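You operate a simulated robot arm through the tools that you are given. There is no shell and no other tool. Be economical: measure what you need, move in short steps, check, and stop when the job is done.

You are at the controls of a simulated two-armed robot. One attempt, no reset.

Task
Hold the steel pot on the top of the blue bench steady with one hand, lift the white corner block out of it with the other and set it down on the top of the blue bench. Set down upright: white corner block.

It is judged by the outcome, as a careful person would: the job done as asked, and still so three seconds after it is handed in. It fails if anything else is knocked over, pushed out of place, dropped, spilled or broken.

Robot
Two 7-joint arms with two-finger parallel grippers on one trunk, on a base that drives. Base frame: it is fixed to the floor where the robot stands at the start and does not move with it; the origin is under the middle of the robot, x ahead of it, y to its left, z up; the surface under the hand at the start is at about z = 780. Readings come in mm, rad, newtons and seconds.
The left shoulder is at the start at [20, 138, 1444], the right one opposite. Places, roughly: top of the blue bench [200, -100, 800]; white corner block (7x7x9 cm) [500, 100, 800]. Payload 1.57 kg a hand.
The tool frame of a hand sits at the grasp point between the pads (the TCP): z along the fingers, y along the line on which they close. The tips reach 30 mm beyond it. The gripper opens to 80 mm. The fingers are 17 mm wide and 12 mm thick; the gripper's body (40 by 82 mm) begins 80 mm behind the TCP.
Orientation is told as [roll, pitch, yaw] about the base's x, y, z axes, in that order, counted from this pose: with the fingers straight down and closing along the base's y, the tool's x points along the base's -x, its y along +y and its z along -z.

Tools
- The arms move only by the tool play_rows. It takes "left_motion", "right_motion" or both (then of equal length, played together; a hand with none holds still); each is a list of rows, each a list of 7 numbers: the shift along the base's x, y, z in mm, then the turn, a rotation vector about the base's x, y, z in rad, then the gripper command, from -1 (shut) to 1 (fully open), values between in proportion. In form: [[tx, ty, tz, rx, ry, rz, claw], ...]. A call has 1 to 10 rows; each row shifts and turns the commanded pose from where the row before left it. Rows are played at 5 a second. More than 50 mm and 0.15 rad between two rows, or a gripper value outside its range, and nothing of the call is played. Where a pose cannot be reached the arm comes as near as it can. A force on the tool above 40 N (or 10 N above the force at the start of the call, whichever is more), or a blocked arm, ends the call early, and 0.2 s more pass. The fingers move at their own pace (about 45 mm/s each) and stop on an object; they squeeze with about 36 N. The grip force told is the motor's: it shows also when the fingers shut on nothing. Time passes only in rows, and 0.2 s behind the last, so rows that do not move let the fingers close. The reply holds the time, the measured pose of the TCP, the force on the tool along the base axes, the opening and the grip force, in the units named above and with some noise, with the torque about the TCP (base axes, N m) and any sound that the robot's microphone picked up.
- Cameras (640 x 400 px; columns grow to the right, rows downward): "scene" is now at [172.8, 18.9, 1305.6]; the picture's right is [0.27, -0.96, 0.00], its down [-0.75, -0.21, -0.63] and it looks along [0.60, 0.17, -0.78] (base axes); focal length 214 px, centre (320, 200). "left" rides on the left gripper at [72, 7, -122] in its tool frame; the picture's right is [-0.09, 1.00, 0.00], its down [-0.84, -0.08, -0.54] and it looks along [-0.54, -0.05, 0.84] (tool axes); focal length 238 px, centre (320, 200). "right" rides on the right gripper at [72, -7, -122] in its tool frame; the picture's right is [0.09, 1.00, 0.00], its down [-0.84, 0.08, -0.54] and it looks along [-0.54, 0.05, 0.84] (tool axes); focal length 238 px, centre (320, 200). There is no depth. A picture from a camera that has moved, and an enlarged one, comes with that camera's place and axes in the base frame and with its lens.
- snapshot(camera): a new picture of that camera. The clock stands still meanwhile.
- raise_lower(by): slides the trunk up (or, below 0, down) by that many mm; the arms and the scene camera ride with it, the base frame stays. It gives what a move gives, with no picture.
- drive_base(legs): drives the robot by 1 to 6 legs, each [ahead, left, turn to the left] in mm, mm and rad, along the robot's own axes; the way and the turn of a leg run together, so that a leg with both is an arc; at most 1500 mm and 3.142 rad a leg. The arms and the cameras ride along, it lands a little off, and it stops where it bumps. It gives what a move gives.
- head_to(pan, tilt): turns the head with the scene camera to pan (to the left, within 1.047 rad either way) and tilt (down, from -0.506 to 1.204), counted from straight ahead of the robot. It gives what a move gives.
- zoom(camera, box): a new picture of the part [left, top, right, bottom] of that camera's present view, enlarged. The clock stands still meanwhile.
- sign_off(): hands the job in; it is judged then, once.

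Work in short steps. Places have to be worked out from the pictures, the camera data and where the tool is seen: move nearer, look again, correct. Check each grasp and each placing, and mend what went wrong. You have 120 turns and 92 pictures in all, those below and enlarged ones among them. Open the grippers and draw the arms clear of the work before you hand the job in, unless the task says otherwise; then end with one line.

The tools are called after "Call:" as a command line: name --argument value ..., lists and objects as JSON in quotes. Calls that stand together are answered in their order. play_rows: Moves the arms, as the interface text tells. Its arguments: {"type":"object","properties":{"left_motion":{"type":"array"},"right_motion":{"type":"array"}},"required":[]} The other tools are called the same way: raise_lower (by) slides the trunk up or down; drive_base (legs) drives the base; head_to (pan, tilt) turns the head that bears the scene camera; snapshot (camera) takes a picture; zoom (camera, box) takes an enlarged picture of a part of a camera's view; sign_off () hands the job in.

At the start:

```text
clock: 0.0
left_tcp_pos: [253.6, 152.0, 1060.8]
left_tool_rot: [0.0, -0.001, 0.0]
left_contact_force: [0.6, -0.6, 0.0]
left_moment: [0.0, 0.01, 0.02]
left_grip_width: 80.2
left_finger_force: 0.1
right_tcp_pos: [275.0, -107.1, 1069.4]
right_tool_rot: [-0.001, 0.0, 0.0]
right_contact_force: [0.2, 0.0, -1.6]
right_moment: [0.0, 0.02, -0.04]
right_grip_width: 80.1
right_finger_force: 0.0
trunk travel left (down, up): [-819.0, 421.0]
robot x, y, heading: [1.6, -0.5, 0.0]
head pan, tilt: [0.278, 0.894]
```

scene: 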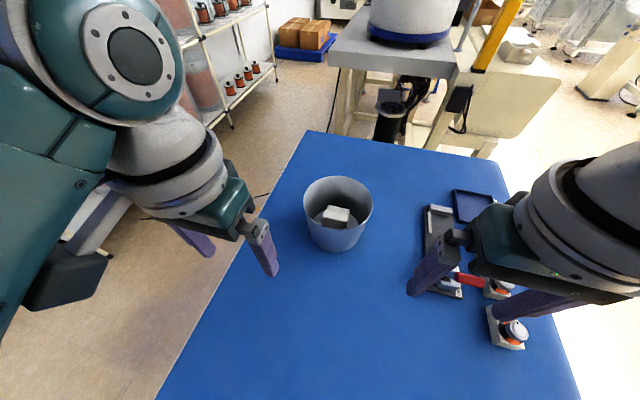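
right: 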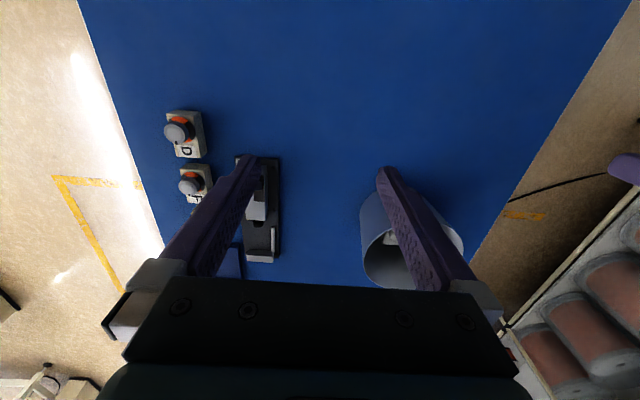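
left: 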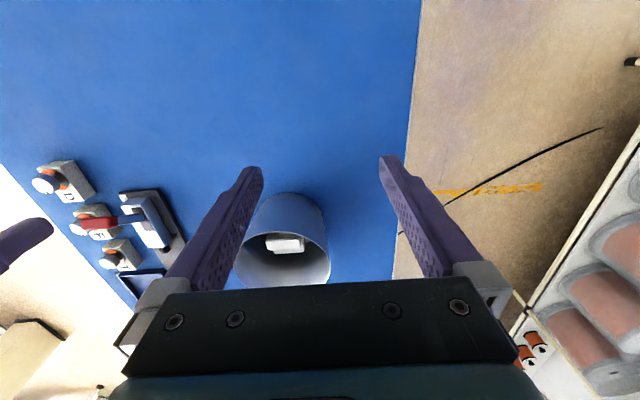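

I start by enlarging the pot in the scene and left cameras to measure it.

Call:
zoom --camera "scene" --box '[280, 160, 400, 260]'

Call:
zoom --camera "left" --box '[220, 180, 350, 290]'

```text
4.00 times, centred on (340, 210) of scene
camera zoom: at [172.8, 18.9, 1305.6], right [0.27, -0.96, 0.0], down [-0.75, -0.21, -0.63], along [0.6, 0.17, -0.78], focal length 858 px, centre (240, 160)
```

zoom: 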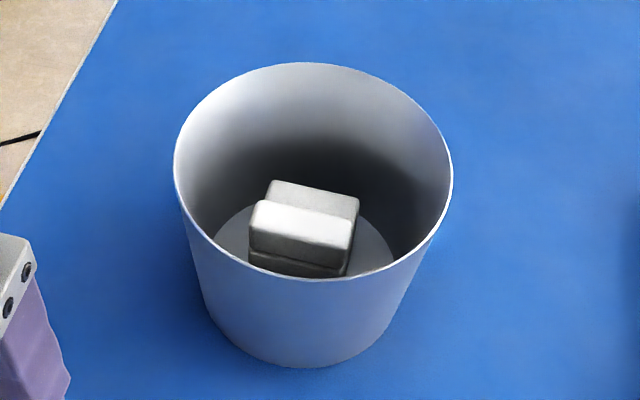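

```text
3.64 times, centred on (285, 235) of left
camera zoom: at [180.1, 158.3, 1182.1], right [0.09, 1.0, 0.0], down [0.84, -0.08, 0.54], along [0.54, -0.05, -0.84], focal length 867 px, centre (447, 73)
```

zoom: 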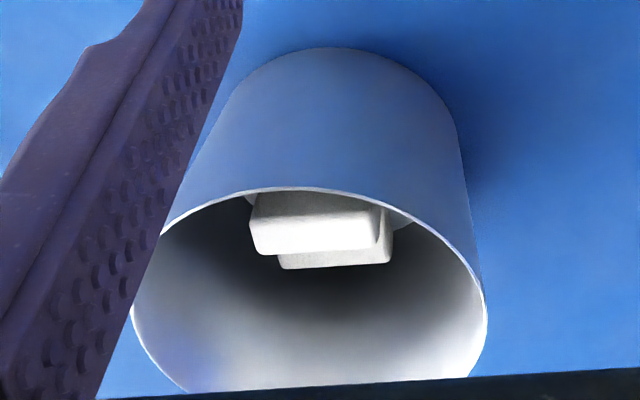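

The pot looks centred near (485, 63), with the rim at z≈914, diameter about 160 mm and the block low inside. Reach is short at this trunk height, so I lower the trunk a little, raise the hands, then lower again.

Call:
raise_lower --by -120

Call:
play_rows --left_motion '[[0, 0, 40, 0, 0, 0, 1], [0, 0, 40, 0, 0, 0, 1], [0, 0, 40, 0, 0, 0, 1], [0, 0, 40, 0, 0, 0, 1], [0, 0, 0, 0, 0, 0, 1]]' --right_motion '[[0, 0, 40, 0, 0, 0, 1], [0, 0, 40, 0, 0, 0, 1], [0, 0, 40, 0, 0, 0, 1], [0, 0, 40, 0, 0, 0, 1], [0, 0, 0, 0, 0, 0, 1]]'

Call:
raise_lower --by -120

Call:
snapshot --camera "scene"

```text
clock: 1.5
left_tcp_pos: [252.9, 152.0, 941.9]
left_tool_rot: [0.0, -0.001, 0.001]
left_contact_force: [-0.5, -0.1, 0.1]
left_moment: [0.01, -0.01, 0.0]
left_grip_width: 80.0
left_finger_force: 0.0
right_tcp_pos: [275.2, -106.8, 950.2]
right_tool_rot: [0.0, 0.0, -0.002]
right_contact_force: [0.5, 0.2, 0.1]
right_moment: [-0.02, -0.01, -0.01]
right_grip_width: 80.1
right_finger_force: 0.0
trunk travel left (down, up): [-699.0, 541.0]
robot x, y, heading: [-1.6, -1.5, 0.004]
head pan, tilt: [0.278, 0.894]
```

```text
clock: 2.9
left_tcp_pos: [262.7, 196.7, 965.7]
left_tool_rot: [0.127, -0.003, 0.004]
left_contact_force: [-0.6, -0.7, -0.3]
left_moment: [-0.01, -0.02, 0.03]
left_grip_width: 80.0
left_finger_force: 0.0
left hand out of reach, approached as far as the arm can: row 1, 2, 3, 4
right_tcp_pos: [274.8, -108.2, 1110.6]
right_tool_rot: [-0.002, -0.003, -0.001]
right_contact_force: [0.0, 0.0, -1.6]
right_moment: [-0.01, 0.01, -0.01]
right_grip_width: 80.3
right_finger_force: 0.0
trunk travel left (down, up): [-699.0, 541.0]
robot x, y, heading: [-0.2, 1.4, 0.0]
head pan, tilt: [0.278, 0.894]
stopped in row 5 (left hand): the arm was blocked; the commanded pose is now the measured one
```

```text
clock: 4.4
left_tcp_pos: [262.2, 195.1, 845.1]
left_tool_rot: [0.127, -0.002, 0.002]
left_contact_force: [-0.3, 0.0, -0.8]
left_moment: [0.02, -0.02, 0.01]
left_grip_width: 80.2
left_finger_force: 0.1
right_tcp_pos: [275.4, -109.3, 990.9]
right_tool_rot: [-0.001, 0.0, 0.0]
right_contact_force: [-0.5, -0.5, 0.6]
right_moment: [0.02, 0.0, 0.02]
right_grip_width: 79.9
right_finger_force: 0.1
trunk travel left (down, up): [-579.0, 661.0]
robot x, y, heading: [2.6, 3.9, 0.005]
head pan, tilt: [0.278, 0.894]
```

```text
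86 pictures are left
camera scene: at [172.8, 18.9, 1065.7], right [0.27, -0.96, 0.0], down [-0.75, -0.21, -0.63], along [0.6, 0.17, -0.78], focal length 214 px, centre (320, 200)
```

scene: 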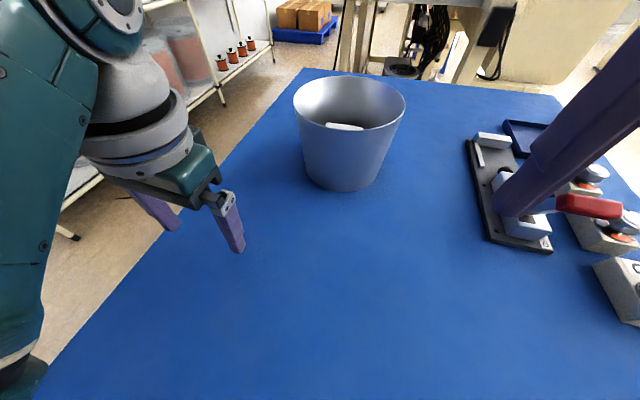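

Both views agree: table z≈794, pot axis ≈(483, 63), rim z≈917. The left hand reached its limit when rising, so I bring it forward and up, and move the right hand over to look into the pot.

Call:
play_rows --left_motion '[[20, 0, 15, -0.127, 0, 0, 1], [30, 0, 25, 0, 0, 0, 1], [30, 0, 30, 0, 0, 0, 1], [20, 0, 30, 0, 0, 0, 1], [10, 0, 30, 0, 0, 0, 1], [0, 0, 30, 0, 0, 0, 1]]' --right_motion '[[0, 20, 30, 0, 0, 0, 1], [10, 30, 30, 0, 0, 0, 1], [10, 30, 20, 0, 0, 0, 1], [20, 30, 0, 0, 0, 0, 1], [20, 30, 0, 0, 0, 0, 1], [20, 30, 0, 0, 0, 0, 1]]'

Call:
snapshot --camera "right"

Call:
snapshot --camera "scene"

```text
clock: 5.8
left_tcp_pos: [412.3, 203.3, 971.9]
left_tool_rot: [-0.014, -0.003, -0.004]
left_contact_force: [0.5, 0.1, 0.1]
left_moment: [0.02, -0.01, 0.0]
left_grip_width: 80.0
left_finger_force: 0.1
left hand out of reach, approached as far as the arm can: row 1, 2, 3, 4, 5, 6
right_tcp_pos: [356.3, 63.6, 1070.6]
right_tool_rot: [-0.002, -0.003, 0.002]
right_contact_force: [-0.1, 0.1, -0.5]
right_moment: [-0.01, 0.0, -0.01]
right_grip_width: 79.8
right_finger_force: 0.0
trunk travel left (down, up): [-579.0, 661.0]
robot x, y, heading: [0.3, 1.9, -0.001]
head pan, tilt: [0.278, 0.894]
```

```text
85 pictures are left
camera right: at [283.9, 57.7, 1191.2], right [-0.09, 1.0, 0.0], down [0.84, 0.08, 0.54], along [0.54, 0.05, -0.84], focal length 238 px, centre (320, 200)
```

right: 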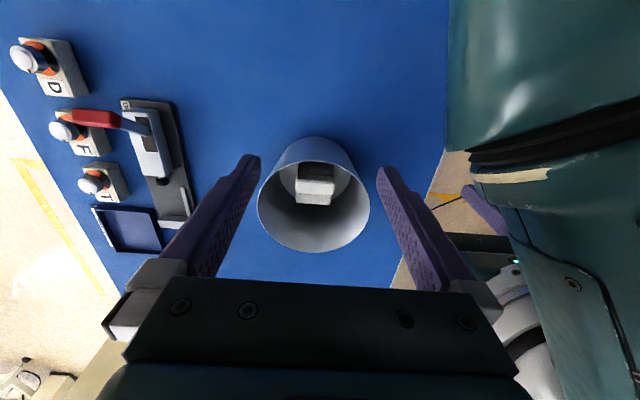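

```text
84 pictures are left
camera scene: at [176.3, 19.5, 1070.5], right [0.27, -0.96, 0.0], down [-0.71, -0.2, -0.67], along [0.65, 0.18, -0.74], focal length 214 px, centre (320, 200)
```

scene: 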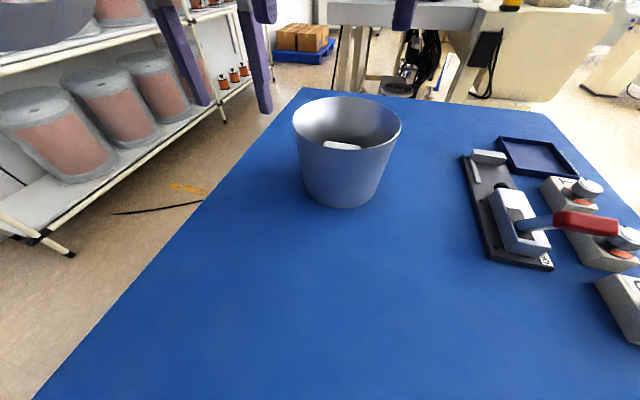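

The right camera now sees into the pot; I enlarge it.

Call:
zoom --camera "right" --box '[250, 125, 380, 260]'

```text
2.96 times, centred on (315, 192) of right
camera zoom: at [283.9, 57.7, 1191.2], right [-0.09, 1.0, 0.0], down [0.84, 0.08, 0.54], along [0.54, 0.05, -0.84], focal length 706 px, centre (335, 222)
```

zoom: 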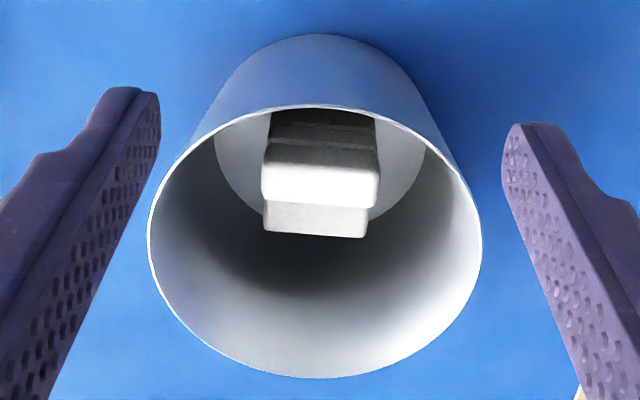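

The block looks stepped: a tall part nearer the robot and a lower tread behind. I zoom tighter to understand its shape.

Call:
zoom --camera "right" --box '[290, 155, 340, 210]'

```text
7.27 times, centred on (315, 182) of right
camera zoom: at [283.9, 57.7, 1191.2], right [-0.09, 1.0, 0.0], down [0.84, 0.08, 0.54], along [0.54, 0.05, -0.84], focal length 1734 px, centre (356, 327)
```

zoom: 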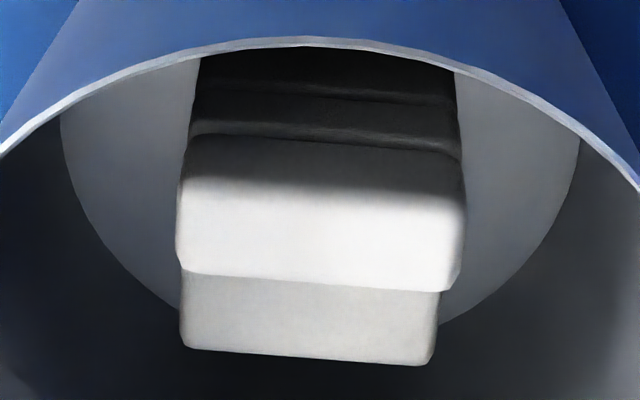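

The block is L-shaped: a tall part at x≈440–473 and a tread reaching x≈505–510, y centre ≈67, about 60 mm wide. My plan is that the right hand pinches the right rim at about (483, -17), pitched back and aligned with the wall flare, and the left hand lifts. I move the right hand to a pre-hold pose above that rim point.

Call:
play_rows --right_motion '[[15, -25, -10, 0, -0.125, 0, 1], [15, -25, -15, 0, -0.125, 0, 1], [15, -25, -15, 0, -0.125, 0, 1], [15, -15, -15, 0, -0.125, 0, 1], [15, 0, -10, 0.14, 0, 0, 1], [10, 0, -10, 0, 0, 0, 1], [0, 0, 0, 0, 0, 0, 1]]'

Call:
snapshot --camera "right"

Call:
snapshot --camera "scene"

Call:
snapshot --camera "left"

```text
clock: 7.4
left_tcp_pos: [411.4, 204.4, 970.0]
left_tool_rot: [-0.012, -0.002, 0.002]
left_contact_force: [0.2, -0.1, 0.4]
left_moment: [-0.01, 0.03, -0.03]
left_grip_width: 80.0
left_finger_force: 0.0
right_tcp_pos: [441.4, -29.2, 996.6]
right_tool_rot: [0.159, -0.494, -0.075]
right_contact_force: [0.1, 0.4, -0.8]
right_moment: [0.01, 0.02, 0.01]
right_grip_width: 80.2
right_finger_force: 0.1
trunk travel left (down, up): [-579.0, 661.0]
robot x, y, heading: [-2.2, -0.8, -0.001]
head pan, tilt: [0.278, 0.894]
```

```text
81 pictures are left
camera right: at [319.2, -45.1, 1066.5], right [-0.08, 0.99, 0.09], down [0.47, -0.05, 0.88], along [0.88, 0.11, -0.47], focal length 238 px, centre (320, 200)
```

right: 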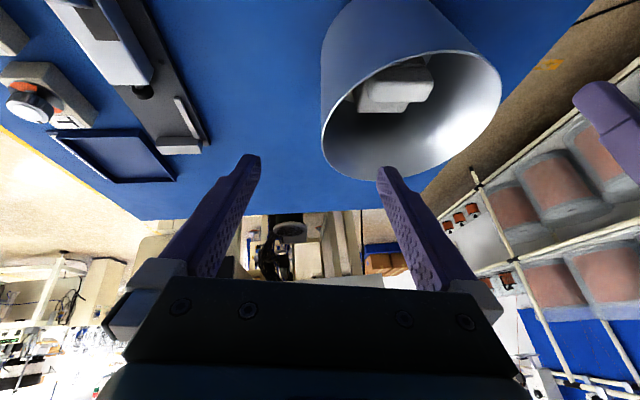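

```text
80 pictures are left
camera scene: at [172.8, 18.9, 1065.6], right [0.27, -0.96, 0.0], down [-0.75, -0.21, -0.63], along [0.6, 0.17, -0.78], focal length 214 px, centre (320, 200)
```

scene: 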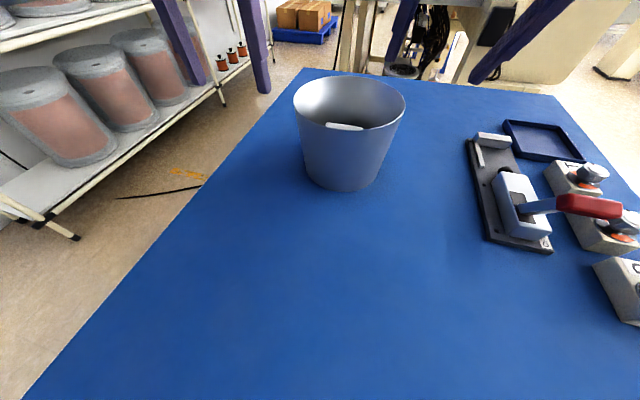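

```text
79 pictures are left
camera left: at [338.2, 212.4, 1090.7], right [0.09, 1.0, -0.01], down [0.84, -0.07, 0.54], along [0.54, -0.06, -0.84], focal length 238 px, centre (320, 200)
```

left: 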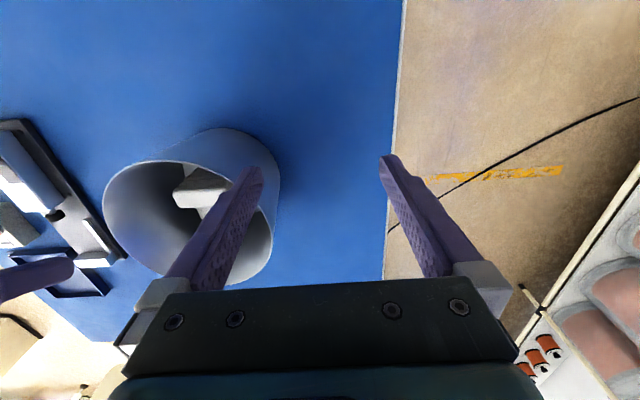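

The rim point projects exactly where expected, at (321, 139). I narrow the gripper to about 36 mm and descend along the tool axis towards the rim, stopping partway to check.

Call:
play_rows --right_motion '[[0, 0, 0, 0, 0, 0, -0.1], [0, 0, 0, 0, 0, 0, -0.1], [10, 3, -20, 0, 0, 0, -0.1], [10, 3, -20, 0, 0, 0, -0.1], [5, 1, -10, 0, 0, 0, -0.1], [0, 0, 0, 0, 0, 0, -0.1]]'

Call:
snapshot --camera "right"

Call:
snapshot --camera "scene"

```text
clock: 8.8
left_tcp_pos: [410.6, 205.0, 970.0]
left_tool_rot: [-0.012, -0.001, 0.001]
left_contact_force: [0.6, 0.4, -0.5]
left_moment: [0.01, 0.01, 0.01]
left_grip_width: 80.1
left_finger_force: 0.1
right_tcp_pos: [464.4, -22.3, 945.9]
right_tool_rot: [0.16, -0.499, -0.078]
right_contact_force: [-0.7, 0.4, -0.6]
right_moment: [-0.04, 0.0, 0.01]
right_grip_width: 35.7
right_finger_force: 0.0
trunk travel left (down, up): [-579.0, 661.0]
robot x, y, heading: [0.5, 0.7, 0.002]
head pan, tilt: [0.278, 0.894]
```

```text
78 pictures are left
camera right: at [343.7, -38.3, 1016.4], right [-0.08, 0.99, 0.09], down [0.47, -0.05, 0.88], along [0.88, 0.11, -0.47], focal length 238 px, centre (320, 200)
```

right: 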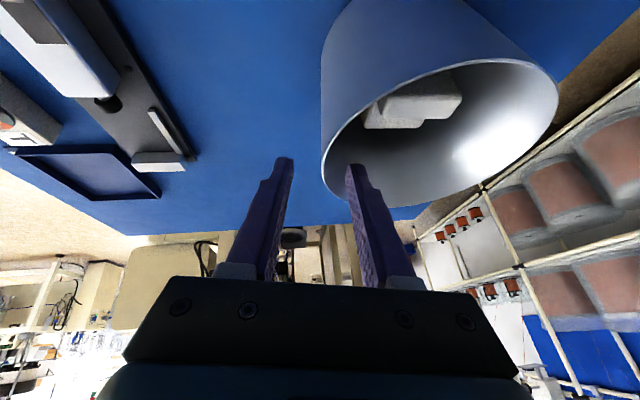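

```text
77 pictures are left
camera scene: at [172.8, 18.9, 1065.6], right [0.27, -0.96, 0.0], down [-0.75, -0.21, -0.63], along [0.6, 0.17, -0.78], focal length 214 px, centre (320, 200)
```

scene: 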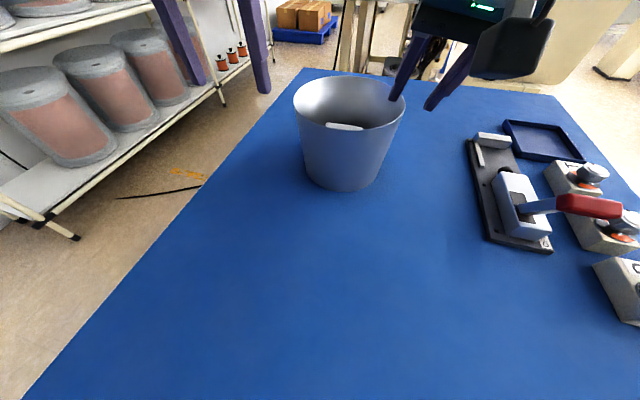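

The fingers straddle the rim with the wall between them. I descend the remaining ~40 mm.

Call:
play_rows --right_motion '[[8, 2, -15, 0, 0, 0, -0.1], [7, 2, -15, 0, 0, 0, -0.1], [3, 1, -10, 0, 0, 0, -0.1], [0, 0, 0, 0, 0, 0, -0.1]]'

Call:
snapshot --camera "right"

Call:
snapshot --camera "left"

Call:
zoom --camera "scene" --box '[280, 50, 460, 200]'

```text
clock: 9.8
left_tcp_pos: [411.6, 204.2, 969.7]
left_tool_rot: [-0.013, -0.003, 0.001]
left_contact_force: [0.6, -1.0, 0.4]
left_moment: [-0.03, 0.0, 0.01]
left_grip_width: 80.1
left_finger_force: 0.0
right_tcp_pos: [482.3, -16.1, 906.5]
right_tool_rot: [0.158, -0.497, -0.076]
right_contact_force: [0.1, 0.4, 0.1]
right_moment: [0.0, -0.01, 0.0]
right_grip_width: 35.9
right_finger_force: 0.1
trunk travel left (down, up): [-579.0, 661.0]
robot x, y, heading: [-3.1, -2.7, 0.001]
head pan, tilt: [0.278, 0.894]
```

```text
76 pictures are left
camera right: at [360.9, -33.8, 976.2], right [-0.08, 0.99, 0.09], down [0.47, -0.04, 0.88], along [0.88, 0.12, -0.47], focal length 238 px, centre (320, 200)
```

right: 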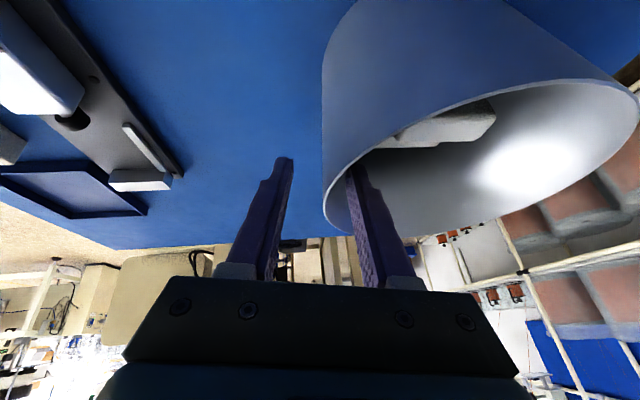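

```text
75 pictures are left
camera left: at [338.2, 212.4, 1090.7], right [0.09, 1.0, -0.01], down [0.84, -0.07, 0.54], along [0.54, -0.06, -0.84], focal length 238 px, centre (320, 200)
```

left: 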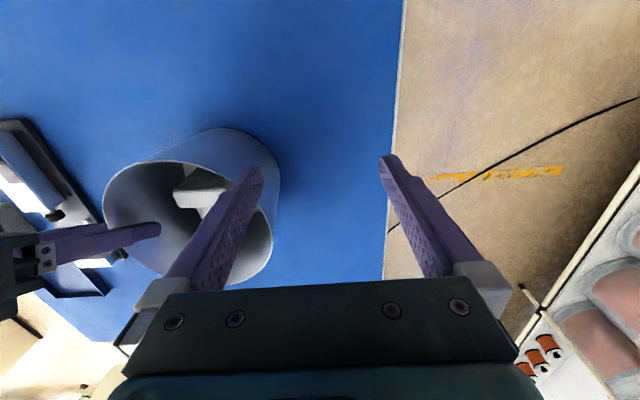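

```text
2.67 times, centred on (370, 125) of scene
camera zoom: at [172.8, 18.9, 1065.6], right [0.27, -0.96, 0.0], down [-0.75, -0.21, -0.63], along [0.6, 0.17, -0.78], focal length 572 px, centre (187, 400)
```

zoom: 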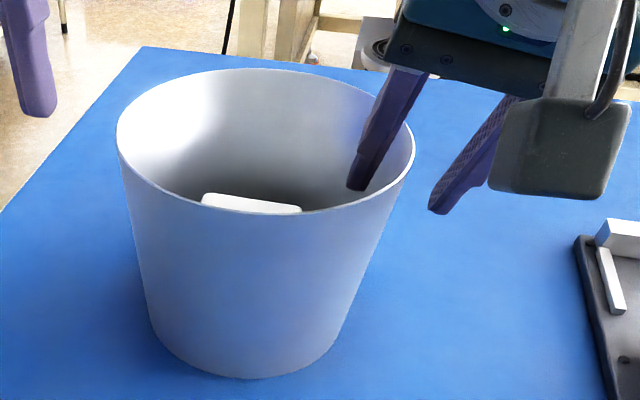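

The wall sits about 3 mm to the +y side of the finger midpoint, so I shift 3 mm and close on it gradually.

Call:
play_rows --right_motion '[[0, 3, 0, 0, 0, 0, -0.1], [0, 0, 0, 0, 0, 0, -0.5], [0, 0, 0, 0, 0, 0, -0.7], [0, 0, 0, 0, 0, 0, -0.7]]'

Call:
zoom --camera "right" --box '[240, 120, 420, 260]'

```text
clock: 10.8
left_tcp_pos: [410.8, 204.8, 969.7]
left_tool_rot: [-0.015, 0.0, 0.004]
left_contact_force: [-0.5, -0.5, -0.3]
left_moment: [-0.01, 0.0, -0.01]
left_grip_width: 80.2
left_finger_force: 0.0
right_tcp_pos: [483.0, -13.1, 905.1]
right_tool_rot: [0.158, -0.496, -0.077]
right_contact_force: [0.0, 0.5, 0.2]
right_moment: [-0.03, 0.02, 0.03]
right_grip_width: 11.9
right_finger_force: 0.1
trunk travel left (down, up): [-579.0, 661.0]
robot x, y, heading: [-3.6, 0.0, 0.002]
head pan, tilt: [0.278, 0.894]
```

```text
2.86 times, centred on (330, 190) of right
camera zoom: at [361.4, -30.2, 976.2], right [-0.08, 0.99, 0.09], down [0.47, -0.05, 0.88], along [0.88, 0.11, -0.47], focal length 681 px, centre (291, 229)
```

zoom: 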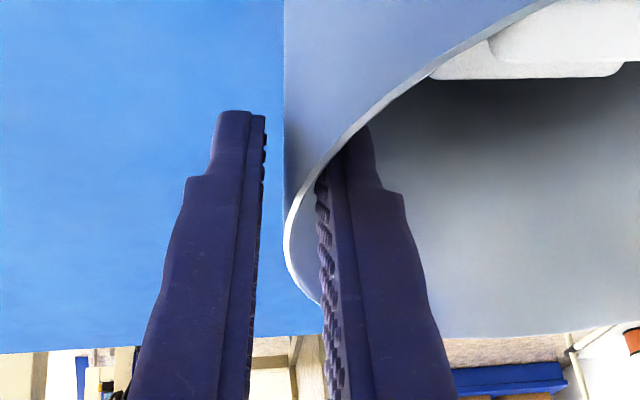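

The wall is centred between the pads, so I close fully.

Call:
play_rows --right_motion '[[0, 0, 0, 0, 0, 0, -0.85], [0, 0, 0, 0, 0, 0, -1], [0, 0, 0, 0, 0, 0, -1], [0, 0, 0, 0, 0, 0, -1]]'

Call:
zoom --camera "scene" --box '[280, 50, 460, 200]'

```text
clock: 11.8
left_tcp_pos: [411.3, 204.8, 970.3]
left_tool_rot: [-0.012, -0.002, 0.001]
left_contact_force: [-1.4, -0.5, 0.8]
left_moment: [0.0, 0.02, -0.02]
left_grip_width: 79.9
left_finger_force: 0.0
right_tcp_pos: [483.6, -15.1, 906.0]
right_tool_rot: [0.157, -0.496, -0.076]
right_contact_force: [0.3, -3.1, 0.8]
right_moment: [-0.61, -0.16, -0.08]
right_grip_width: 2.8
right_finger_force: 24.5
trunk travel left (down, up): [-579.0, 661.0]
robot x, y, heading: [-2.7, -1.0, 0.002]
head pan, tilt: [0.278, 0.894]
```

```text
2.67 times, centred on (370, 125) of scene
camera zoom: at [173.0, 18.3, 1065.7], right [0.27, -0.96, 0.0], down [-0.75, -0.21, -0.63], along [0.6, 0.17, -0.78], focal length 572 px, centre (187, 400)
```

zoom: 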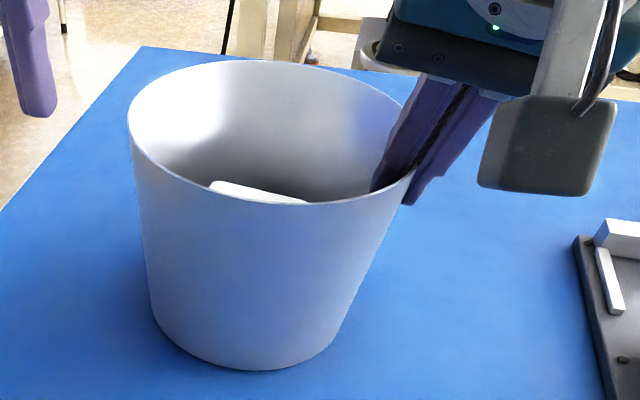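

The moment of -0.61 N·m and the picture show the grip tipped the pot slightly, with its left side raised about 2°, because my tilt was a bit more than the wall's. I rotate the hand back about x with a small +y shift until the moment vanishes.

Call:
play_rows --right_motion '[[0, 1, 0, -0.012, 0, 0, -1], [0, 1, 0, -0.012, 0, 0, -1], [0, 1, 0, -0.012, 0, 0, -1], [0, 0, 0, 0, 0, 0, -1]]'

Call:
zoom --camera "scene" --box '[280, 50, 460, 200]'

```text
clock: 12.8
left_tcp_pos: [412.4, 205.7, 969.5]
left_tool_rot: [-0.012, -0.001, 0.003]
left_contact_force: [-0.7, -0.6, -0.5]
left_moment: [0.03, -0.01, 0.0]
left_grip_width: 80.0
left_finger_force: 0.0
right_tcp_pos: [483.6, -10.9, 906.8]
right_tool_rot: [0.117, -0.496, -0.057]
right_contact_force: [-4.5, -1.7, 9.6]
right_moment: [-0.23, -0.06, 0.09]
right_grip_width: 2.6
right_finger_force: 24.1
trunk travel left (down, up): [-579.0, 661.0]
robot x, y, heading: [1.2, 0.2, -0.002]
head pan, tilt: [0.278, 0.894]
```

```text
2.67 times, centred on (370, 125) of scene
camera zoom: at [172.7, 18.7, 1065.7], right [0.27, -0.96, 0.0], down [-0.75, -0.21, -0.63], along [0.6, 0.17, -0.78], focal length 572 px, centre (187, 400)
```

zoom: 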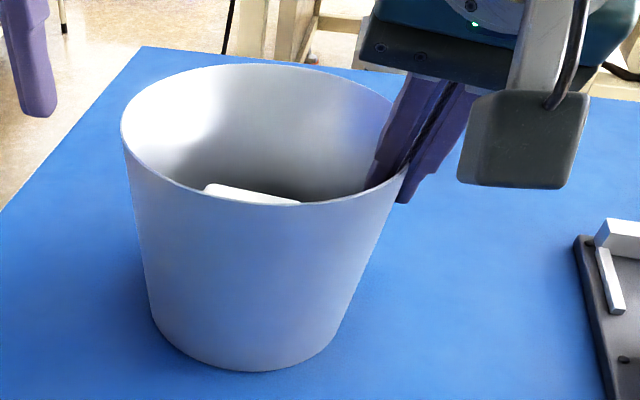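

Improved, with a residual moment of -0.23 and Fz +9.6. I go a little further and raise 1 mm to unload the hand.

Call:
play_rows --right_motion '[[0, 1, 0, -0.01, 0, 0, -1], [0, 1, 1, -0.01, 0, 0, -1], [0, 0, 0, 0, 0, 0, -1]]'

Call:
zoom --camera "scene" --box '[280, 50, 460, 200]'

```text
clock: 13.6
left_tcp_pos: [411.9, 206.7, 970.2]
left_tool_rot: [-0.013, -0.002, 0.0]
left_contact_force: [0.0, -0.7, 0.0]
left_moment: [0.02, -0.02, 0.0]
left_grip_width: 79.8
left_finger_force: 0.1
right_tcp_pos: [484.0, -9.2, 906.9]
right_tool_rot: [0.095, -0.5, -0.045]
right_contact_force: [-3.3, -1.6, 7.1]
right_moment: [0.37, -0.48, 0.15]
right_grip_width: 2.8
right_finger_force: 24.3
trunk travel left (down, up): [-579.0, 661.0]
robot x, y, heading: [2.9, -1.8, -0.004]
head pan, tilt: [0.278, 0.894]
```

```text
2.67 times, centred on (370, 125) of scene
camera zoom: at [172.9, 18.7, 1065.6], right [0.27, -0.96, 0.0], down [-0.75, -0.21, -0.63], along [0.6, 0.17, -0.78], focal length 572 px, centre (187, 400)
```

zoom: 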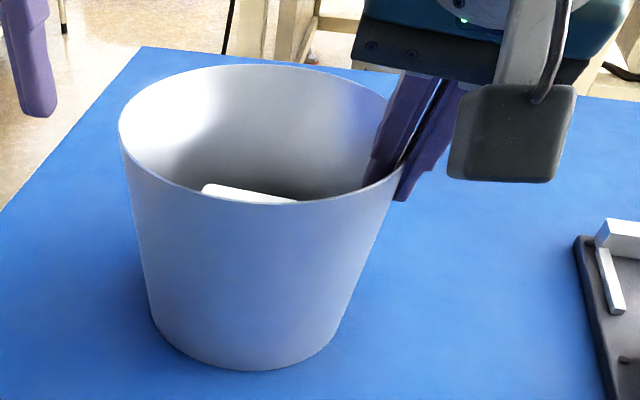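

The pot now stands flat with a slight overshoot in moment. I ease back a touch, then bring the left hand up and over the pot to look in.

Call:
play_rows --right_motion '[[0, 0, 0, 0.006, 0, 0, -1], [0, 0, 0, 0, 0, 0, -1], [0, 0, 0, 0, 0, 0, -1], [0, 0, 0, 0, 0, 0, -1], [0, 0, 0, 0, 0, 0, -1]]' --left_motion '[[0, 0, 15, 0, 0, 0, 1], [0, -10, 20, 0, 0, 0, 1], [0, -30, 20, 0, 0, 0, 1], [0, -30, 10, 0, 0, 0, 1], [0, 0, 0, 0, 0, 0, 1]]'

Call:
snapshot --camera "left"

```text
clock: 14.8
left_tcp_pos: [447.6, 146.7, 1023.1]
left_tool_rot: [-0.012, -0.001, 0.001]
left_contact_force: [0.1, 0.2, -0.6]
left_moment: [0.01, 0.01, 0.01]
left_grip_width: 80.0
left_finger_force: 0.0
left hand out of reach, approached as far as the arm can: row 1, 2, 3, 4
right_tcp_pos: [484.2, -9.1, 907.5]
right_tool_rot: [0.1, -0.499, -0.047]
right_contact_force: [-1.4, -3.1, 3.7]
right_moment: [0.01, -0.48, -0.03]
right_grip_width: 2.5
right_finger_force: 23.8
trunk travel left (down, up): [-579.0, 661.0]
robot x, y, heading: [0.0, 0.9, 0.004]
head pan, tilt: [0.278, 0.894]
```

```text
69 pictures are left
camera left: at [374.3, 155.3, 1143.1], right [0.09, 1.0, -0.01], down [0.84, -0.07, 0.54], along [0.54, -0.06, -0.84], focal length 238 px, centre (320, 200)
```

left: 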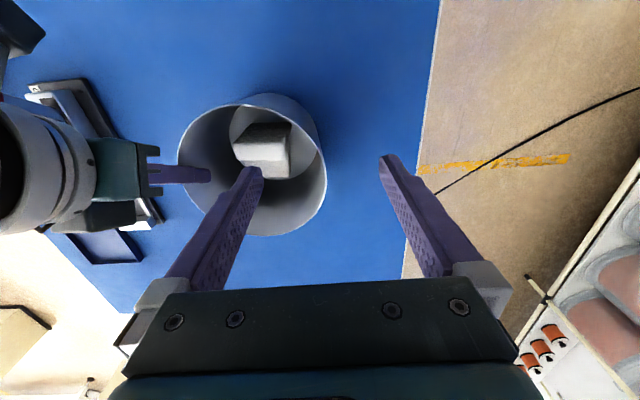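

Good overhead view; I enlarge it to fix the block's place and yaw.

Call:
zoom --camera "left" --box '[170, 85, 340, 240]'

```text
2.58 times, centred on (255, 162) of left
camera zoom: at [374.3, 155.3, 1143.1], right [0.09, 1.0, -0.01], down [0.84, -0.07, 0.54], along [0.54, -0.06, -0.84], focal length 615 px, centre (488, 297)
```

zoom: 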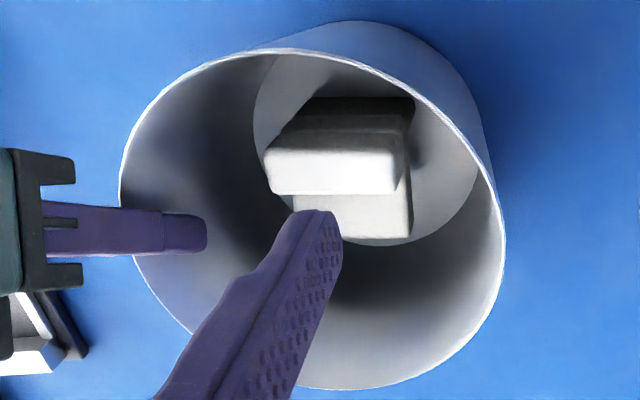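

The block now appears near x 452–519, y≈68. I move the left hand over it, still above the rim, to measure again.

Call:
play_rows --right_motion '[[0, 0, 0, 0, 0, 0, -1], [0, 0, 0, 0, 0, 0, -1], [0, 0, 0, 0, 0, 0, -1], [0, 0, 0, 0, 0, 0, -1]]' --left_motion '[[8, -26, 0, 0.012, 0, 0, 1], [8, -26, 0, 0, 0, 0, 1], [6, -26, -3, 0, 0, 0, 1], [0, 0, 0, 0, 0, 0, 1]]'

Call:
snapshot --camera "left"

Call:
zoom --camera "left" --box '[240, 60, 400, 200]'

Call:
snapshot --camera "scene"

```text
clock: 15.8
left_tcp_pos: [466.2, 70.6, 1024.1]
left_tool_rot: [-0.002, -0.012, 0.008]
left_contact_force: [13.0, 2.3, 9.2]
left_moment: [-0.32, -0.3, 0.54]
left_grip_width: 78.7
left_finger_force: 0.1
left hand out of reach, approached as far as the arm can: row 3
right_tcp_pos: [482.9, -7.9, 906.4]
right_tool_rot: [0.099, -0.495, -0.046]
right_contact_force: [-10.4, -1.7, -4.4]
right_moment: [-0.1, -2.06, 0.43]
right_grip_width: 2.7
right_finger_force: 24.2
trunk travel left (down, up): [-579.0, 661.0]
robot x, y, heading: [1.9, 1.2, 0.005]
head pan, tilt: [0.278, 0.894]
```

```text
67 pictures are left
camera left: at [391.7, 77.0, 1143.7], right [0.08, 1.0, 0.0], down [0.83, -0.07, 0.55], along [0.55, -0.05, -0.83], focal length 238 px, centre (320, 200)
```

left: 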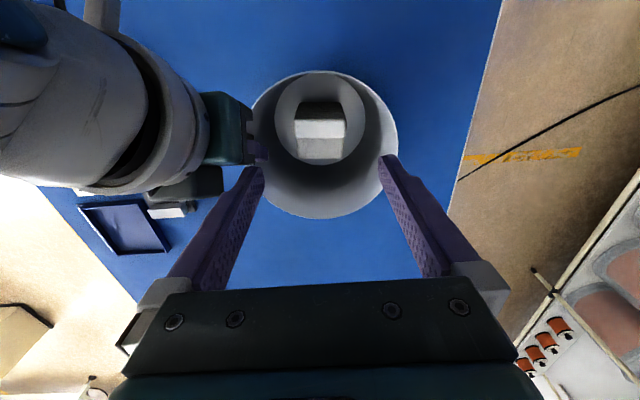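

```text
2.86 times, centred on (320, 130) of left
camera zoom: at [391.7, 77.0, 1143.7], right [0.08, 1.0, 0.0], down [0.83, -0.07, 0.55], along [0.55, -0.05, -0.83], focal length 681 px, centre (320, 400)
```

zoom: 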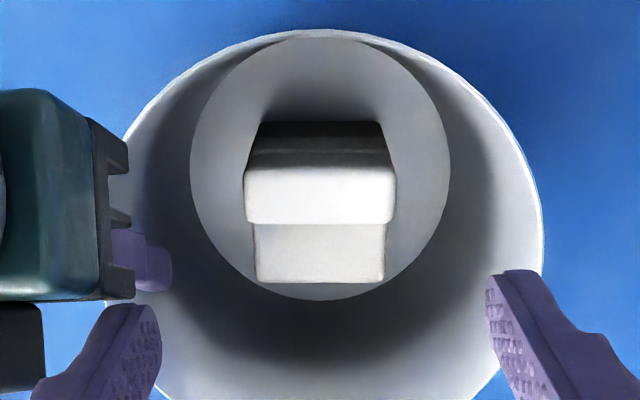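

```text
65 pictures are left
camera scene: at [173.5, 19.1, 1065.9], right [0.27, -0.96, 0.0], down [-0.75, -0.21, -0.63], along [0.6, 0.17, -0.78], focal length 214 px, centre (320, 200)
```

scene: 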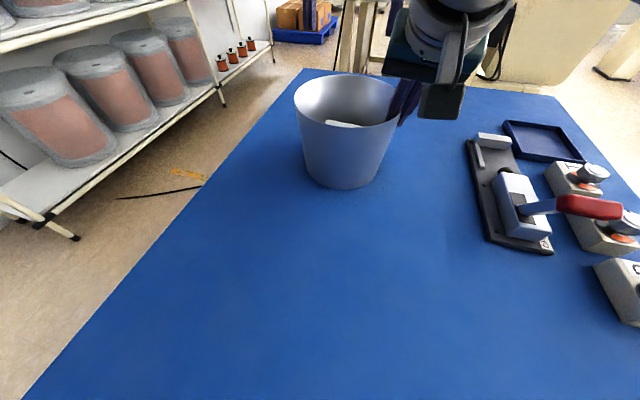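

The readings show the hands touching: left force +13 N, right moment -2 N·m, with the left's right finger against the right palm. I back the left hand off towards +x/+y at once; the block's centre of mass is near x≈482 anyway, which clears the right palm.

Call:
play_rows --right_motion '[[0, 0, 0, 0, 0, 0, -1], [0, 0, 0, 0, 0, 0, -1], [0, 0, 0, 0, 0, 0, -1]]' --left_motion '[[15, 15, 0, 0, 0, 0, 0.85], [15, 5, 0, 0, 0, 0, 0.85], [0, 0, 0, 0, 0, 0, 0.85]]'

Call:
zoom --camera "scene" --box '[280, 50, 460, 200]'

```text
clock: 16.6
left_tcp_pos: [466.8, 84.8, 1020.4]
left_tool_rot: [-0.001, 0.001, 0.002]
left_contact_force: [0.1, 0.2, -0.1]
left_moment: [0.0, -0.03, 0.0]
left_grip_width: 73.9
left_finger_force: 0.1
left hand out of reach, approached as far as the arm can: row 1, 2
right_tcp_pos: [482.7, -9.6, 905.9]
right_tool_rot: [0.1, -0.498, -0.052]
right_contact_force: [0.3, -0.5, -3.8]
right_moment: [-0.25, 0.09, -0.05]
right_grip_width: 2.8
right_finger_force: 24.1
trunk travel left (down, up): [-579.0, 661.0]
robot x, y, heading: [1.4, 1.6, -0.006]
head pan, tilt: [0.278, 0.894]
```

```text
2.67 times, centred on (370, 125) of scene
camera zoom: at [172.5, 18.8, 1065.5], right [0.27, -0.96, 0.0], down [-0.75, -0.21, -0.63], along [0.6, 0.17, -0.78], focal length 572 px, centre (187, 400)
```

zoom: 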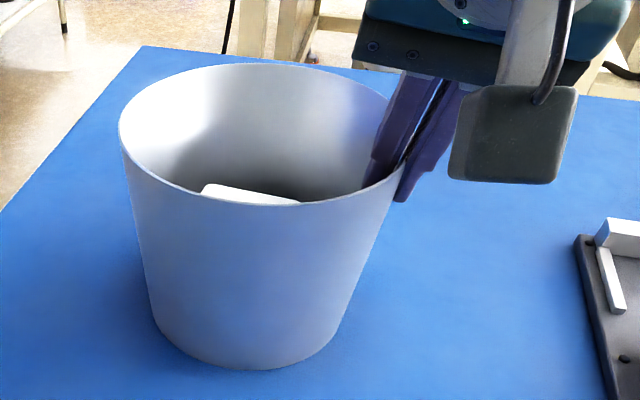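

Contact is cleared, and the pot is still flat and held. The left arm is near a limit at this height, so I descend to z≈955, just above the rim, and correct x there.

Call:
play_rows --right_motion '[[0, 0, 0, 0, 0, 0, -1], [0, 0, 0, 0, 0, 0, -1], [0, 0, 0, 0, 0, 0, -1], [0, 0, 0, 0, 0, 0, -1], [0, 0, 0, 0, 0, 0, -1]]' --left_motion '[[0, 0, -20, 0, 0, 0, 0.85], [0, 0, -20, 0, 0, -0.04, 0.85], [5, 0, -20, 0, 0, -0.04, 0.85], [10, 0, -5, 0, 0, 0, 0.85], [0, 0, 0, 0, 0, 0, 0.85]]'

Call:
snapshot --camera "left"

```text
clock: 17.8
left_tcp_pos: [466.9, 83.3, 959.8]
left_tool_rot: [0.002, 0.001, -0.079]
left_contact_force: [-0.6, 0.3, 0.5]
left_moment: [0.01, 0.01, -0.02]
left_grip_width: 74.1
left_finger_force: 0.0
left hand out of reach, approached as far as the arm can: row 3, 4
right_tcp_pos: [482.2, -8.2, 906.0]
right_tool_rot: [0.101, -0.498, -0.051]
right_contact_force: [0.1, 0.1, -4.4]
right_moment: [-0.26, 0.09, 0.0]
right_grip_width: 2.6
right_finger_force: 24.0
trunk travel left (down, up): [-579.0, 661.0]
robot x, y, heading: [0.6, -1.0, 0.002]
head pan, tilt: [0.278, 0.894]
```

```text
63 pictures are left
camera left: at [393.8, 95.2, 1080.1], right [0.17, 0.99, 0.0], down [0.83, -0.14, 0.54], along [0.53, -0.09, -0.84], focal length 238 px, centre (320, 200)
```

left: 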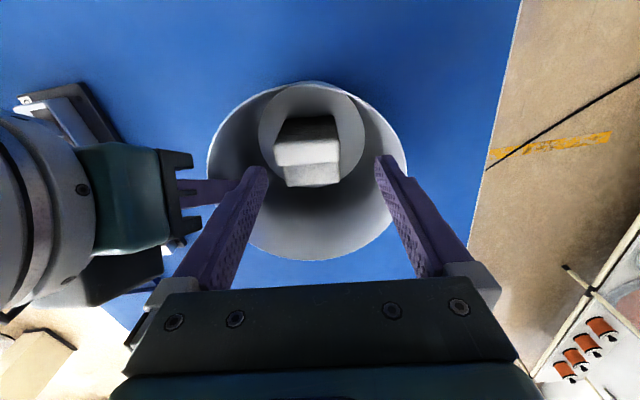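

The left arm tops out at x≈467, so it is at the edge of its reach. I need the robot nearer and the trunk a bit lower, which means releasing the pot first. I open the right hand, back it out along its axis, and move the left hand clear.

Call:
play_rows --right_motion '[[0, 0, 0, 0, 0, 0, -0.6], [0, 0, 0, 0, 0, 0, -0.2], [0, 0, 0, 0, 0, 0, -0.1], [-10, -2, 20, 0, 0, 0, -0.1], [-15, -3, 25, 0, 0, 0, -0.1], [-15, -3, 30, 0, 0, 0, -0.1], [0, -5, 30, 0, 0, 0, -0.1], [0, 0, 0, 0, 0, 0, -0.1]]' --left_motion '[[0, 0, 20, 0, 0, 0, 0.85], [0, 0, 20, 0, 0, 0, 0.85], [-10, 20, 10, 0, 0, 0, 0.85], [-10, 30, 0, 0, 0, 0, 0.85], [-10, 30, 0, 0, 0, 0, 0.85], [0, 30, 0, 0, 0, 0, 0.85], [0, 20, 0, 0, 0, 0, 0.85], [0, 0, 0, 0, 0, 0, 0.85]]'

Call:
head_to --pan 0.15 --tilt 1.204

Call:
snapshot --camera "scene"

```text
clock: 19.6
left_tcp_pos: [477.8, 204.1, 1004.4]
left_tool_rot: [0.0, 0.015, -0.085]
left_contact_force: [0.2, -0.2, -0.2]
left_moment: [0.02, 0.0, 0.03]
left_grip_width: 74.2
left_finger_force: 0.1
left hand out of reach, approached as far as the arm can: row 3, 4, 5
right_tcp_pos: [441.5, -21.7, 1011.5]
right_tool_rot: [0.102, -0.499, -0.049]
right_contact_force: [-0.3, 0.5, 0.1]
right_moment: [0.01, -0.01, 0.02]
right_grip_width: 36.3
right_finger_force: 0.0
trunk travel left (down, up): [-579.0, 661.0]
robot x, y, heading: [-1.3, -2.2, -0.002]
head pan, tilt: [0.278, 0.894]
```

```text
clock: 20.4
left_tcp_pos: [477.8, 205.3, 1004.7]
left_tool_rot: [0.001, 0.016, -0.083]
left_contact_force: [-0.8, -0.7, -0.8]
left_moment: [0.01, -0.02, 0.01]
left_grip_width: 73.8
left_finger_force: 0.1
right_tcp_pos: [440.9, -19.8, 1011.2]
right_tool_rot: [0.102, -0.497, -0.047]
right_contact_force: [0.5, 0.4, 0.4]
right_moment: [0.03, -0.02, -0.01]
right_grip_width: 35.9
right_finger_force: 0.1
trunk travel left (down, up): [-579.0, 661.0]
robot x, y, heading: [2.0, -2.8, -0.001]
head pan, tilt: [0.15, 1.201]
```

```text
62 pictures are left
camera scene: at [155.2, 6.5, 1045.4], right [0.15, -0.99, 0.0], down [-0.92, -0.14, -0.36], along [0.36, 0.05, -0.93], focal length 214 px, centre (320, 200)
```

scene: 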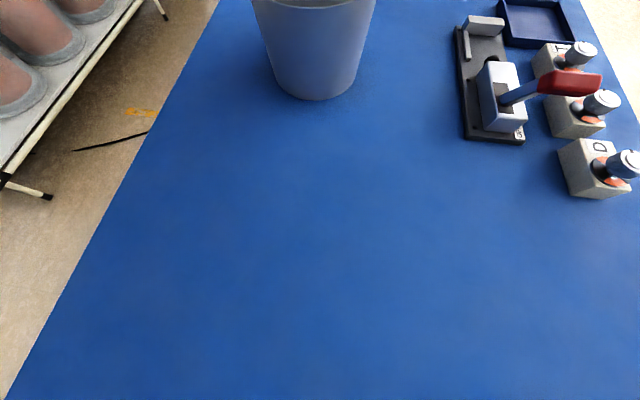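

The left arm seems stuck in a poor elbow posture after its early block, since the right arm reaches the same region easily. I raise the trunk 120 mm and bring the left hand back towards its start posture to unwind it, then extend it forward.

Call:
raise_lower --by 120

Call:
play_rows --left_motion '[[-25, 0, -20, 0, 0, 0.04, 0.85], [-25, 0, -20, 0, 0, 0.04, 0.85], [-25, 0, -20, 0, 0, 0, 0.85], [-25, 0, -20, 0, 0, 0, 0.85], [-25, 0, -20, 0, 0, 0, 0.85], [-25, -10, -20, 0, 0, 0, 0.85], [-25, -10, -20, 0, 0, 0, 0.85], [-25, -20, -20, 0, 0, 0, 0.85], [-20, -10, -14, 0, 0, 0, 0.85], [0, 0, 0, 0, 0, 0, 0.85]]'

Call:
head_to --pan 0.278 --tilt 0.894

Call:
snapshot --camera "scene"

```text
clock: 21.9
left_tcp_pos: [477.2, 206.4, 1124.3]
left_tool_rot: [0.001, 0.016, -0.079]
left_contact_force: [0.3, 1.0, -0.2]
left_moment: [-0.02, -0.01, 0.02]
left_grip_width: 73.7
left_finger_force: 0.1
right_tcp_pos: [441.1, -21.1, 1130.9]
right_tool_rot: [0.103, -0.498, -0.049]
right_contact_force: [0.5, 0.3, 0.2]
right_moment: [0.01, -0.02, 0.0]
right_grip_width: 36.0
right_finger_force: 0.1
trunk travel left (down, up): [-699.0, 541.0]
robot x, y, heading: [-2.2, -1.3, -0.0]
head pan, tilt: [0.15, 1.201]
```

```text
clock: 23.8
left_tcp_pos: [444.6, 164.0, 939.2]
left_tool_rot: [-0.002, -0.001, 0.001]
left_contact_force: [-4.4, 3.7, 13.6]
left_moment: [-0.48, 0.11, -0.3]
left_grip_width: 70.5
left_finger_force: 0.1
left hand out of reach, approached as far as the arm can: row 1, 2, 3, 4, 5, 6, 7, 8, 9
right_tcp_pos: [442.3, -19.4, 1131.9]
right_tool_rot: [0.104, -0.5, -0.049]
right_contact_force: [0.2, -0.3, 0.1]
right_moment: [0.01, 0.05, -0.01]
right_grip_width: 36.0
right_finger_force: 0.1
trunk travel left (down, up): [-699.0, 541.0]
robot x, y, heading: [-1.5, 2.9, 0.001]
head pan, tilt: [0.15, 1.201]
stopped in row 9 (left hand): the force on the tool passed its limit at 67 N (the readings are from after the stop); the commanded pose is now the measured one
```

```text
clock: 24.6
left_tcp_pos: [444.8, 164.5, 939.9]
left_tool_rot: [-0.001, -0.002, 0.002]
left_contact_force: [-9.0, 4.1, 26.7]
left_moment: [-0.97, 0.36, -0.36]
left_grip_width: 70.1
left_finger_force: 0.2
right_tcp_pos: [442.3, -19.4, 1131.4]
right_tool_rot: [0.103, -0.498, -0.049]
right_contact_force: [0.3, -0.3, 0.1]
right_moment: [0.03, 0.02, -0.02]
right_grip_width: 36.2
right_finger_force: 0.0
trunk travel left (down, up): [-699.0, 541.0]
robot x, y, heading: [1.6, 1.1, -0.001]
head pan, tilt: [0.278, 0.894]
```

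```text
61 pictures are left
camera scene: at [172.9, 19.9, 1185.9], right [0.27, -0.96, 0.0], down [-0.75, -0.21, -0.63], along [0.6, 0.17, -0.78], focal length 214 px, centre (320, 200)
```

scene: 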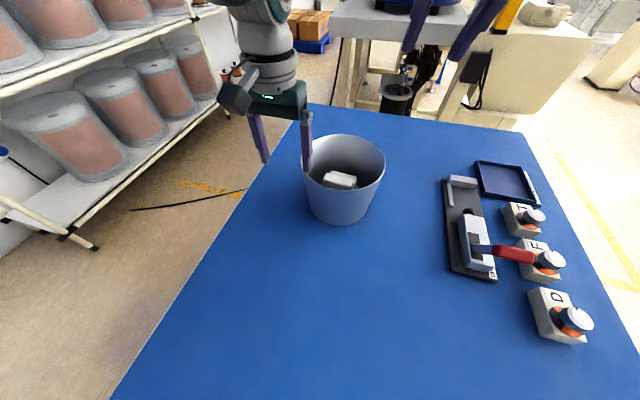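

The left arm couldn't retract in x and its finger came down on the pot rim; the pot is still standing. I lift straight up and out towards +y right away.

Call:
play_rows --left_motion '[[0, 0, 15, 0, 0, 0, 0.85], [0, 5, 20, 0, 0, 0, 0.85], [0, 10, 20, 0, 0, 0, 0.85], [0, 0, 0, 0, 0, 0, 0.85]]'

Call:
snapshot --camera "scene"

```text
clock: 25.6
left_tcp_pos: [461.7, 177.5, 986.8]
left_tool_rot: [-0.001, 0.003, 0.002]
left_contact_force: [0.5, -0.2, 0.0]
left_moment: [-0.03, 0.04, 0.0]
left_grip_width: 74.0
left_finger_force: 0.1
left hand out of reach, approached as far as the arm can: row 1, 2, 3
right_tcp_pos: [441.1, -20.2, 1129.9]
right_tool_rot: [0.101, -0.497, -0.049]
right_contact_force: [-0.5, -0.4, -0.3]
right_moment: [0.0, 0.03, 0.03]
right_grip_width: 35.9
right_finger_force: 0.2
trunk travel left (down, up): [-699.0, 541.0]
robot x, y, heading: [-2.8, 1.7, 0.004]
head pan, tilt: [0.278, 0.894]
```

```text
60 pictures are left
camera scene: at [172.6, 18.9, 1185.6], right [0.27, -0.96, 0.0], down [-0.75, -0.21, -0.63], along [0.6, 0.17, -0.78], focal length 214 px, centre (320, 200)
```

scene: 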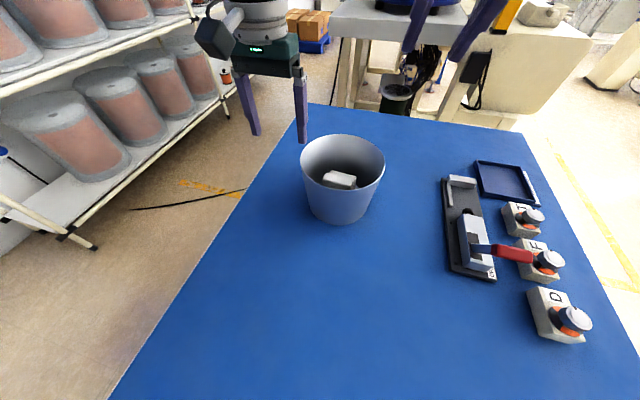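

The pot is fine and nothing tipped. I look at the left arm's posture by panning the head left, to see what limits it.

Call:
head_to --pan 0.6 --tilt 0.3

Call:
snapshot --camera "scene"

Call:
head_to --pan -0.4 --tilt 0.3

Call:
snapshot --camera "scene"

```text
clock: 26.6
left_tcp_pos: [461.8, 175.8, 985.9]
left_tool_rot: [-0.002, 0.003, 0.002]
left_contact_force: [0.2, 0.8, 0.0]
left_moment: [0.01, 0.04, 0.0]
left_grip_width: 74.1
left_finger_force: 0.0
right_tcp_pos: [442.6, -19.3, 1131.6]
right_tool_rot: [0.101, -0.497, -0.048]
right_contact_force: [0.1, 0.5, 0.2]
right_moment: [-0.02, 0.01, -0.01]
right_grip_width: 35.9
right_finger_force: 0.0
trunk travel left (down, up): [-699.0, 541.0]
robot x, y, heading: [0.3, -0.8, -0.001]
head pan, tilt: [0.6, 0.3]
```

```text
59 pictures are left
camera scene: at [176.7, 50.8, 1237.3], right [0.56, -0.83, 0.0], down [-0.24, -0.17, -0.95], along [0.79, 0.54, -0.3], focal length 214 px, centre (320, 200)
```

scene: 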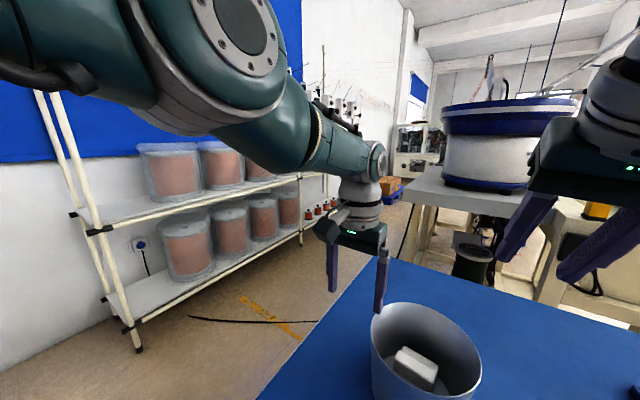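

```text
clock: 27.9
left_tcp_pos: [460.9, 176.4, 985.3]
left_tool_rot: [-0.002, 0.005, 0.001]
left_contact_force: [0.3, 0.8, 0.6]
left_moment: [-0.02, 0.0, 0.01]
left_grip_width: 74.1
left_finger_force: 0.1
right_tcp_pos: [441.0, -20.6, 1130.7]
right_tool_rot: [0.101, -0.498, -0.049]
right_contact_force: [-1.0, -0.1, 0.1]
right_moment: [0.03, 0.0, 0.04]
right_grip_width: 35.9
right_finger_force: 0.1
trunk travel left (down, up): [-699.0, 541.0]
robot x, y, heading: [-0.8, -4.3, -0.005]
head pan, tilt: [-0.4, 0.3]
```

```text
58 pictures are left
camera scene: at [185.7, -38.1, 1237.4], right [-0.39, -0.92, 0.0], down [-0.27, 0.11, -0.96], along [0.88, -0.37, -0.3], focal length 214 px, centre (320, 200)
```

scene: 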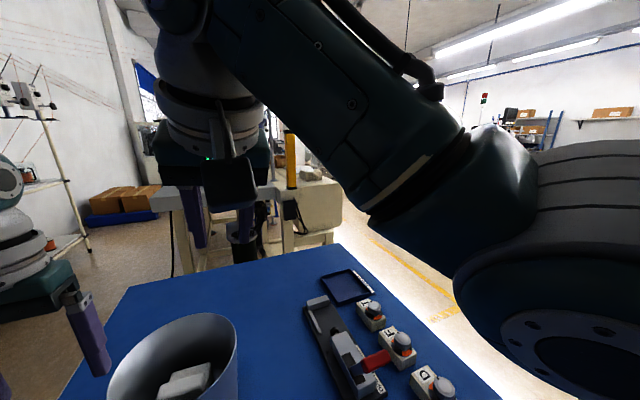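

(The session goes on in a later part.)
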